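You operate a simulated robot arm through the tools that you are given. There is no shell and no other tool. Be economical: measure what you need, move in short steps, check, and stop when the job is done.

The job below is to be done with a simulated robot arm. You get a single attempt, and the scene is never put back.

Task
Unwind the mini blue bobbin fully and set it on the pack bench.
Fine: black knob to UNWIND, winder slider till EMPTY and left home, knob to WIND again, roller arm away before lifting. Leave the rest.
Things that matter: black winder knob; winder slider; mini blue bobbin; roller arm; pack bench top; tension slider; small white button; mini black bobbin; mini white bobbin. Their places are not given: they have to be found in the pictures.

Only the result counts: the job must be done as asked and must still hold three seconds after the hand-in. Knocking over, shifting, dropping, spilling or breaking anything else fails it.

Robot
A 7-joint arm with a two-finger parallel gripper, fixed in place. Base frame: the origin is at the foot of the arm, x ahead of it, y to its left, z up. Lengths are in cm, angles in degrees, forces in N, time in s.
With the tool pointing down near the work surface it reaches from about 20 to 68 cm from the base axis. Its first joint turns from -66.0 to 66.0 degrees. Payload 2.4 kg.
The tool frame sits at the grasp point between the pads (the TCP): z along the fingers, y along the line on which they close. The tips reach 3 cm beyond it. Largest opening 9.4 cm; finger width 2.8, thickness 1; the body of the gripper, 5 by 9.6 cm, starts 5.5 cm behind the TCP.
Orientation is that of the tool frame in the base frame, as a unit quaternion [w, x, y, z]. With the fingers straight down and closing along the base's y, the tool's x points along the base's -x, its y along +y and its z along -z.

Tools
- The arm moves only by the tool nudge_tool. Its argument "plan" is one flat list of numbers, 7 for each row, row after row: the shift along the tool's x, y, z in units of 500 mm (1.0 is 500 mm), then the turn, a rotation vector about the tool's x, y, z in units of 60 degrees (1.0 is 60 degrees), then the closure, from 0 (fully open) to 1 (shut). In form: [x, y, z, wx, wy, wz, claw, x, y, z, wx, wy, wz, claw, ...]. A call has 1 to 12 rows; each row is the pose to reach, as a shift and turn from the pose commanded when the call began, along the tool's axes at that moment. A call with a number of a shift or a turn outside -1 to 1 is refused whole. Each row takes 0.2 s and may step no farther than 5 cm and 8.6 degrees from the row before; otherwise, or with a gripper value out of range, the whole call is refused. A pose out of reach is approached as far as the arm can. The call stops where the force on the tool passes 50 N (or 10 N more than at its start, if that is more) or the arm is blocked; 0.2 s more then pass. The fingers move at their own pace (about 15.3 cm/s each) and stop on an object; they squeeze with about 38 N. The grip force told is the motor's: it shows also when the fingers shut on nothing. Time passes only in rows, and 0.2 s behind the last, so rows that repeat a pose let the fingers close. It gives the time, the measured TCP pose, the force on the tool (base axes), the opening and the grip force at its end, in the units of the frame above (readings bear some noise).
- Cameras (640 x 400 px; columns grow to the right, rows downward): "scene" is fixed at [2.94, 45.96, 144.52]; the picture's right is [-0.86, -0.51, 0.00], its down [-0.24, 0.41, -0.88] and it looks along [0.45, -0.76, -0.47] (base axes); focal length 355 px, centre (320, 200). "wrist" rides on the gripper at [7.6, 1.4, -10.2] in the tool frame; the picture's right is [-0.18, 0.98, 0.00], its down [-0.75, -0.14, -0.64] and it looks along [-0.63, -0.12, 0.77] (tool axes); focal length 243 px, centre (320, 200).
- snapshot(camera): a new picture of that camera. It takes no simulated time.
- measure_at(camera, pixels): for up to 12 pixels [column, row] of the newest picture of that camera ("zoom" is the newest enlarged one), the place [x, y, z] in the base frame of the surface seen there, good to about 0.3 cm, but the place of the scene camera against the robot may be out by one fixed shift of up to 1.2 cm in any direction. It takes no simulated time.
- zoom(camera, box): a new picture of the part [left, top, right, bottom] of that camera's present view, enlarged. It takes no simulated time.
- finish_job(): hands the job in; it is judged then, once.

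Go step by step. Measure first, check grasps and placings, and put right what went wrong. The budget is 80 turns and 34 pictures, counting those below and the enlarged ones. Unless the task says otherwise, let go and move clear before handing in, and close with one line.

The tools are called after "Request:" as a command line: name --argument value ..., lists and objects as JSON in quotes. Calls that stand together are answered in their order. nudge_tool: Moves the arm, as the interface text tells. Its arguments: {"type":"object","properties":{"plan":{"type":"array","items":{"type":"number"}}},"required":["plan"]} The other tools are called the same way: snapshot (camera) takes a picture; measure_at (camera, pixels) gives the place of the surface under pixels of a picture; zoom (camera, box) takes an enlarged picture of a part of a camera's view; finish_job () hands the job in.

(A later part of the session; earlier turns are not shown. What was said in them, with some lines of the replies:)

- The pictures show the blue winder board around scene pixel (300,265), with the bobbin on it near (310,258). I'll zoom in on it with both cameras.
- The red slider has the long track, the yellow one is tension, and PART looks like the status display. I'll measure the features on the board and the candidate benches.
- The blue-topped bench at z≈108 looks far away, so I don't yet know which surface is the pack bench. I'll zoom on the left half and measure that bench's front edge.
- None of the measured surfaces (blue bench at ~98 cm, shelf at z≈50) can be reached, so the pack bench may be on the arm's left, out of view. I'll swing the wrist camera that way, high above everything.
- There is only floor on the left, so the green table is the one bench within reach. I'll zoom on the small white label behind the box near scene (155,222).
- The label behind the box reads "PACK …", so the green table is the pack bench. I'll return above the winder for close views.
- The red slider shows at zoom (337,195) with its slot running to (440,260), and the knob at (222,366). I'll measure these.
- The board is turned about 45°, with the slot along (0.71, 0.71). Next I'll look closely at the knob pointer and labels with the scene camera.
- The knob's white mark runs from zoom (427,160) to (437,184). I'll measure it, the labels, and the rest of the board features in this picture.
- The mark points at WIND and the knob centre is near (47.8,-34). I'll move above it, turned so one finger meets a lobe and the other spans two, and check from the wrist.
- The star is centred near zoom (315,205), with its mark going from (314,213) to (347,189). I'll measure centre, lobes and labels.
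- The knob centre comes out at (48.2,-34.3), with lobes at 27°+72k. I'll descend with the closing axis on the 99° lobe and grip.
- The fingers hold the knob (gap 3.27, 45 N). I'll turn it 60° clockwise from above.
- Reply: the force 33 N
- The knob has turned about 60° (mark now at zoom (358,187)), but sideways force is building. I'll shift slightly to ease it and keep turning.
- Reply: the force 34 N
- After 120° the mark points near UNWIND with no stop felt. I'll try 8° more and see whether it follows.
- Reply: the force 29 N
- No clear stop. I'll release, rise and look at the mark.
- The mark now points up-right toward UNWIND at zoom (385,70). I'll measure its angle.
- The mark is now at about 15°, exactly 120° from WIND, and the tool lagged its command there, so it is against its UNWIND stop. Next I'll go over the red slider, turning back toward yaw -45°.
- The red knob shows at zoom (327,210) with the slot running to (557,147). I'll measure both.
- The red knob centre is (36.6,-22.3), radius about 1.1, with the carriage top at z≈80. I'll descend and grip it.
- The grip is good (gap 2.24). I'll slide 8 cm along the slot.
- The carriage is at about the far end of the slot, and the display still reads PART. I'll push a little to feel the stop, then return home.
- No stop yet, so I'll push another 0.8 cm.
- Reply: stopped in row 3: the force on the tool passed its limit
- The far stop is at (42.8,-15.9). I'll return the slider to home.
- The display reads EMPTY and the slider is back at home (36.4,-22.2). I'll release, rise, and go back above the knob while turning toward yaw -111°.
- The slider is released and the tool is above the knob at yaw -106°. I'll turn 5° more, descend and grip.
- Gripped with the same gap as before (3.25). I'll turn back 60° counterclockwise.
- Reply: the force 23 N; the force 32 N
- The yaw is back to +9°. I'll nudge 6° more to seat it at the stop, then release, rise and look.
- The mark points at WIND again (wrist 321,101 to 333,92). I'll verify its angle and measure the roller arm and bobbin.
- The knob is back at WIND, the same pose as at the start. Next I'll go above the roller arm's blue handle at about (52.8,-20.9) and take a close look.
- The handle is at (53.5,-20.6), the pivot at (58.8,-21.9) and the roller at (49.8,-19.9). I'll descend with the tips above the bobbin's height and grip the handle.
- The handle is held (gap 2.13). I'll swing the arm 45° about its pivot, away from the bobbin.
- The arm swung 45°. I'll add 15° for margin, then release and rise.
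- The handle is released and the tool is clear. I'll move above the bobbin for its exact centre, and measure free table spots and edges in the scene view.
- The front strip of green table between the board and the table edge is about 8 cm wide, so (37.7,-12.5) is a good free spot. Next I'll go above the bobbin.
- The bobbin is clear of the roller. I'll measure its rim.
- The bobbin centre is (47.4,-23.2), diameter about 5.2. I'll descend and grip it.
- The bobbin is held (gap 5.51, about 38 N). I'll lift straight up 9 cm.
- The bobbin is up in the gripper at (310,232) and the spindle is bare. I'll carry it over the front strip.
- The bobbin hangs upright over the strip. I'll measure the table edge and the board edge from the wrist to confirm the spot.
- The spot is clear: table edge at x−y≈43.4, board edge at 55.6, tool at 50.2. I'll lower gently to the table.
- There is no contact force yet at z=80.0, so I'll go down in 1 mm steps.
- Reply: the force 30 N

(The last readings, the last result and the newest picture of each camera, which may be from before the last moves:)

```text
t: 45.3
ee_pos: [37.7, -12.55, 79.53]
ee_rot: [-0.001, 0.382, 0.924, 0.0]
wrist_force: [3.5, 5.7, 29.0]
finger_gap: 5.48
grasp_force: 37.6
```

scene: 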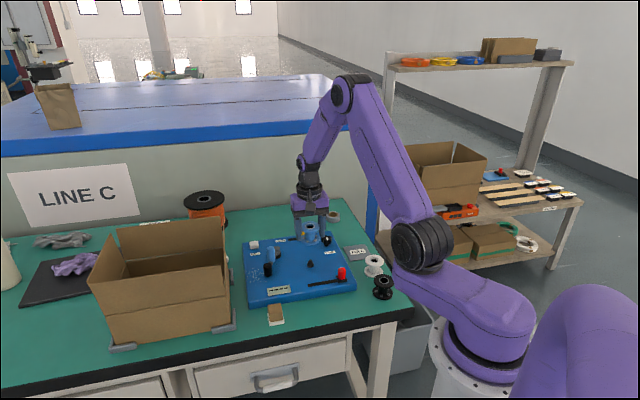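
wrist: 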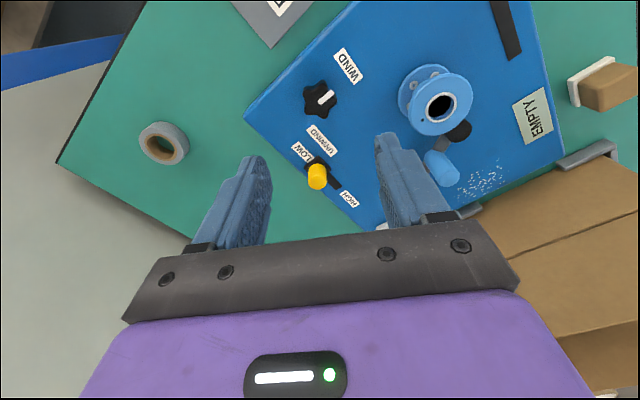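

Contact is clear (29 N upward), so the bobbin is on the table. I'll ease up a hair, open and rise.

Request:
nudge_tool --plan '[0, 0, -0.003, 0, 0, 0, 0.7, 0, 0, -0.003, 0, 0, 0, 0.4, 0, 0, -0.003, 0, 0, 0, 0.1, 0, 0, -0.003, 0, 0, 0, 0.0, 0, 0, -0.05, 0, 0, 0, 0, 0, 0, -0.12, 0, 0, 0, 0, 0, 0, -0.2, 0, 0, 0, 0, 0, 0, -0.3, 0, 0, 0, 0]'

Request:
zoom --camera "scene" --box '[230, 210, 410, 330]'

Request:
zoom --camera "wrist" --box '[120, 0, 520, 250]'

```text
t: 47.1
ee_pos: [37.73, -12.41, 94.65]
ee_rot: [-0.004, 0.382, 0.924, 0.0]
wrist_force: [-0.4, -0.7, 0.2]
finger_gap: 9.38
grasp_force: 0.0
```

```text
3.33 times, centred on (320, 270) of scene
```

zoom: 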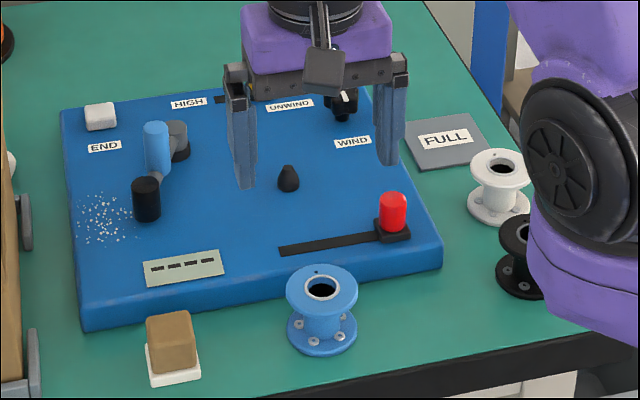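

```text
1.60 times, centred on (320, 125) of wrist
```

zoom: 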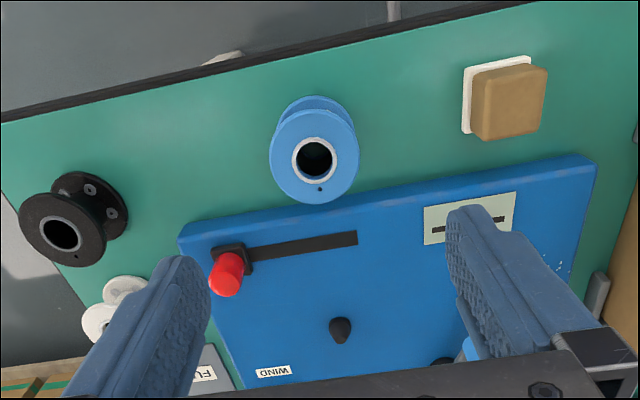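

The mini blue bobbin stands upright on the green bench. The slider is home, the knob is at WIND, the roller arm is away, and nothing else has moved, so I'm handing in.

Request:
finish_job

```text
The job is handed in.
```

The mini blue bobbin was unwound until the display read EMPTY and now stands on the pack bench, which I took to be the green table from its "PACK" label. The winder slider is home, the knob is back at WIND, and the roller arm was swung away before lifting.
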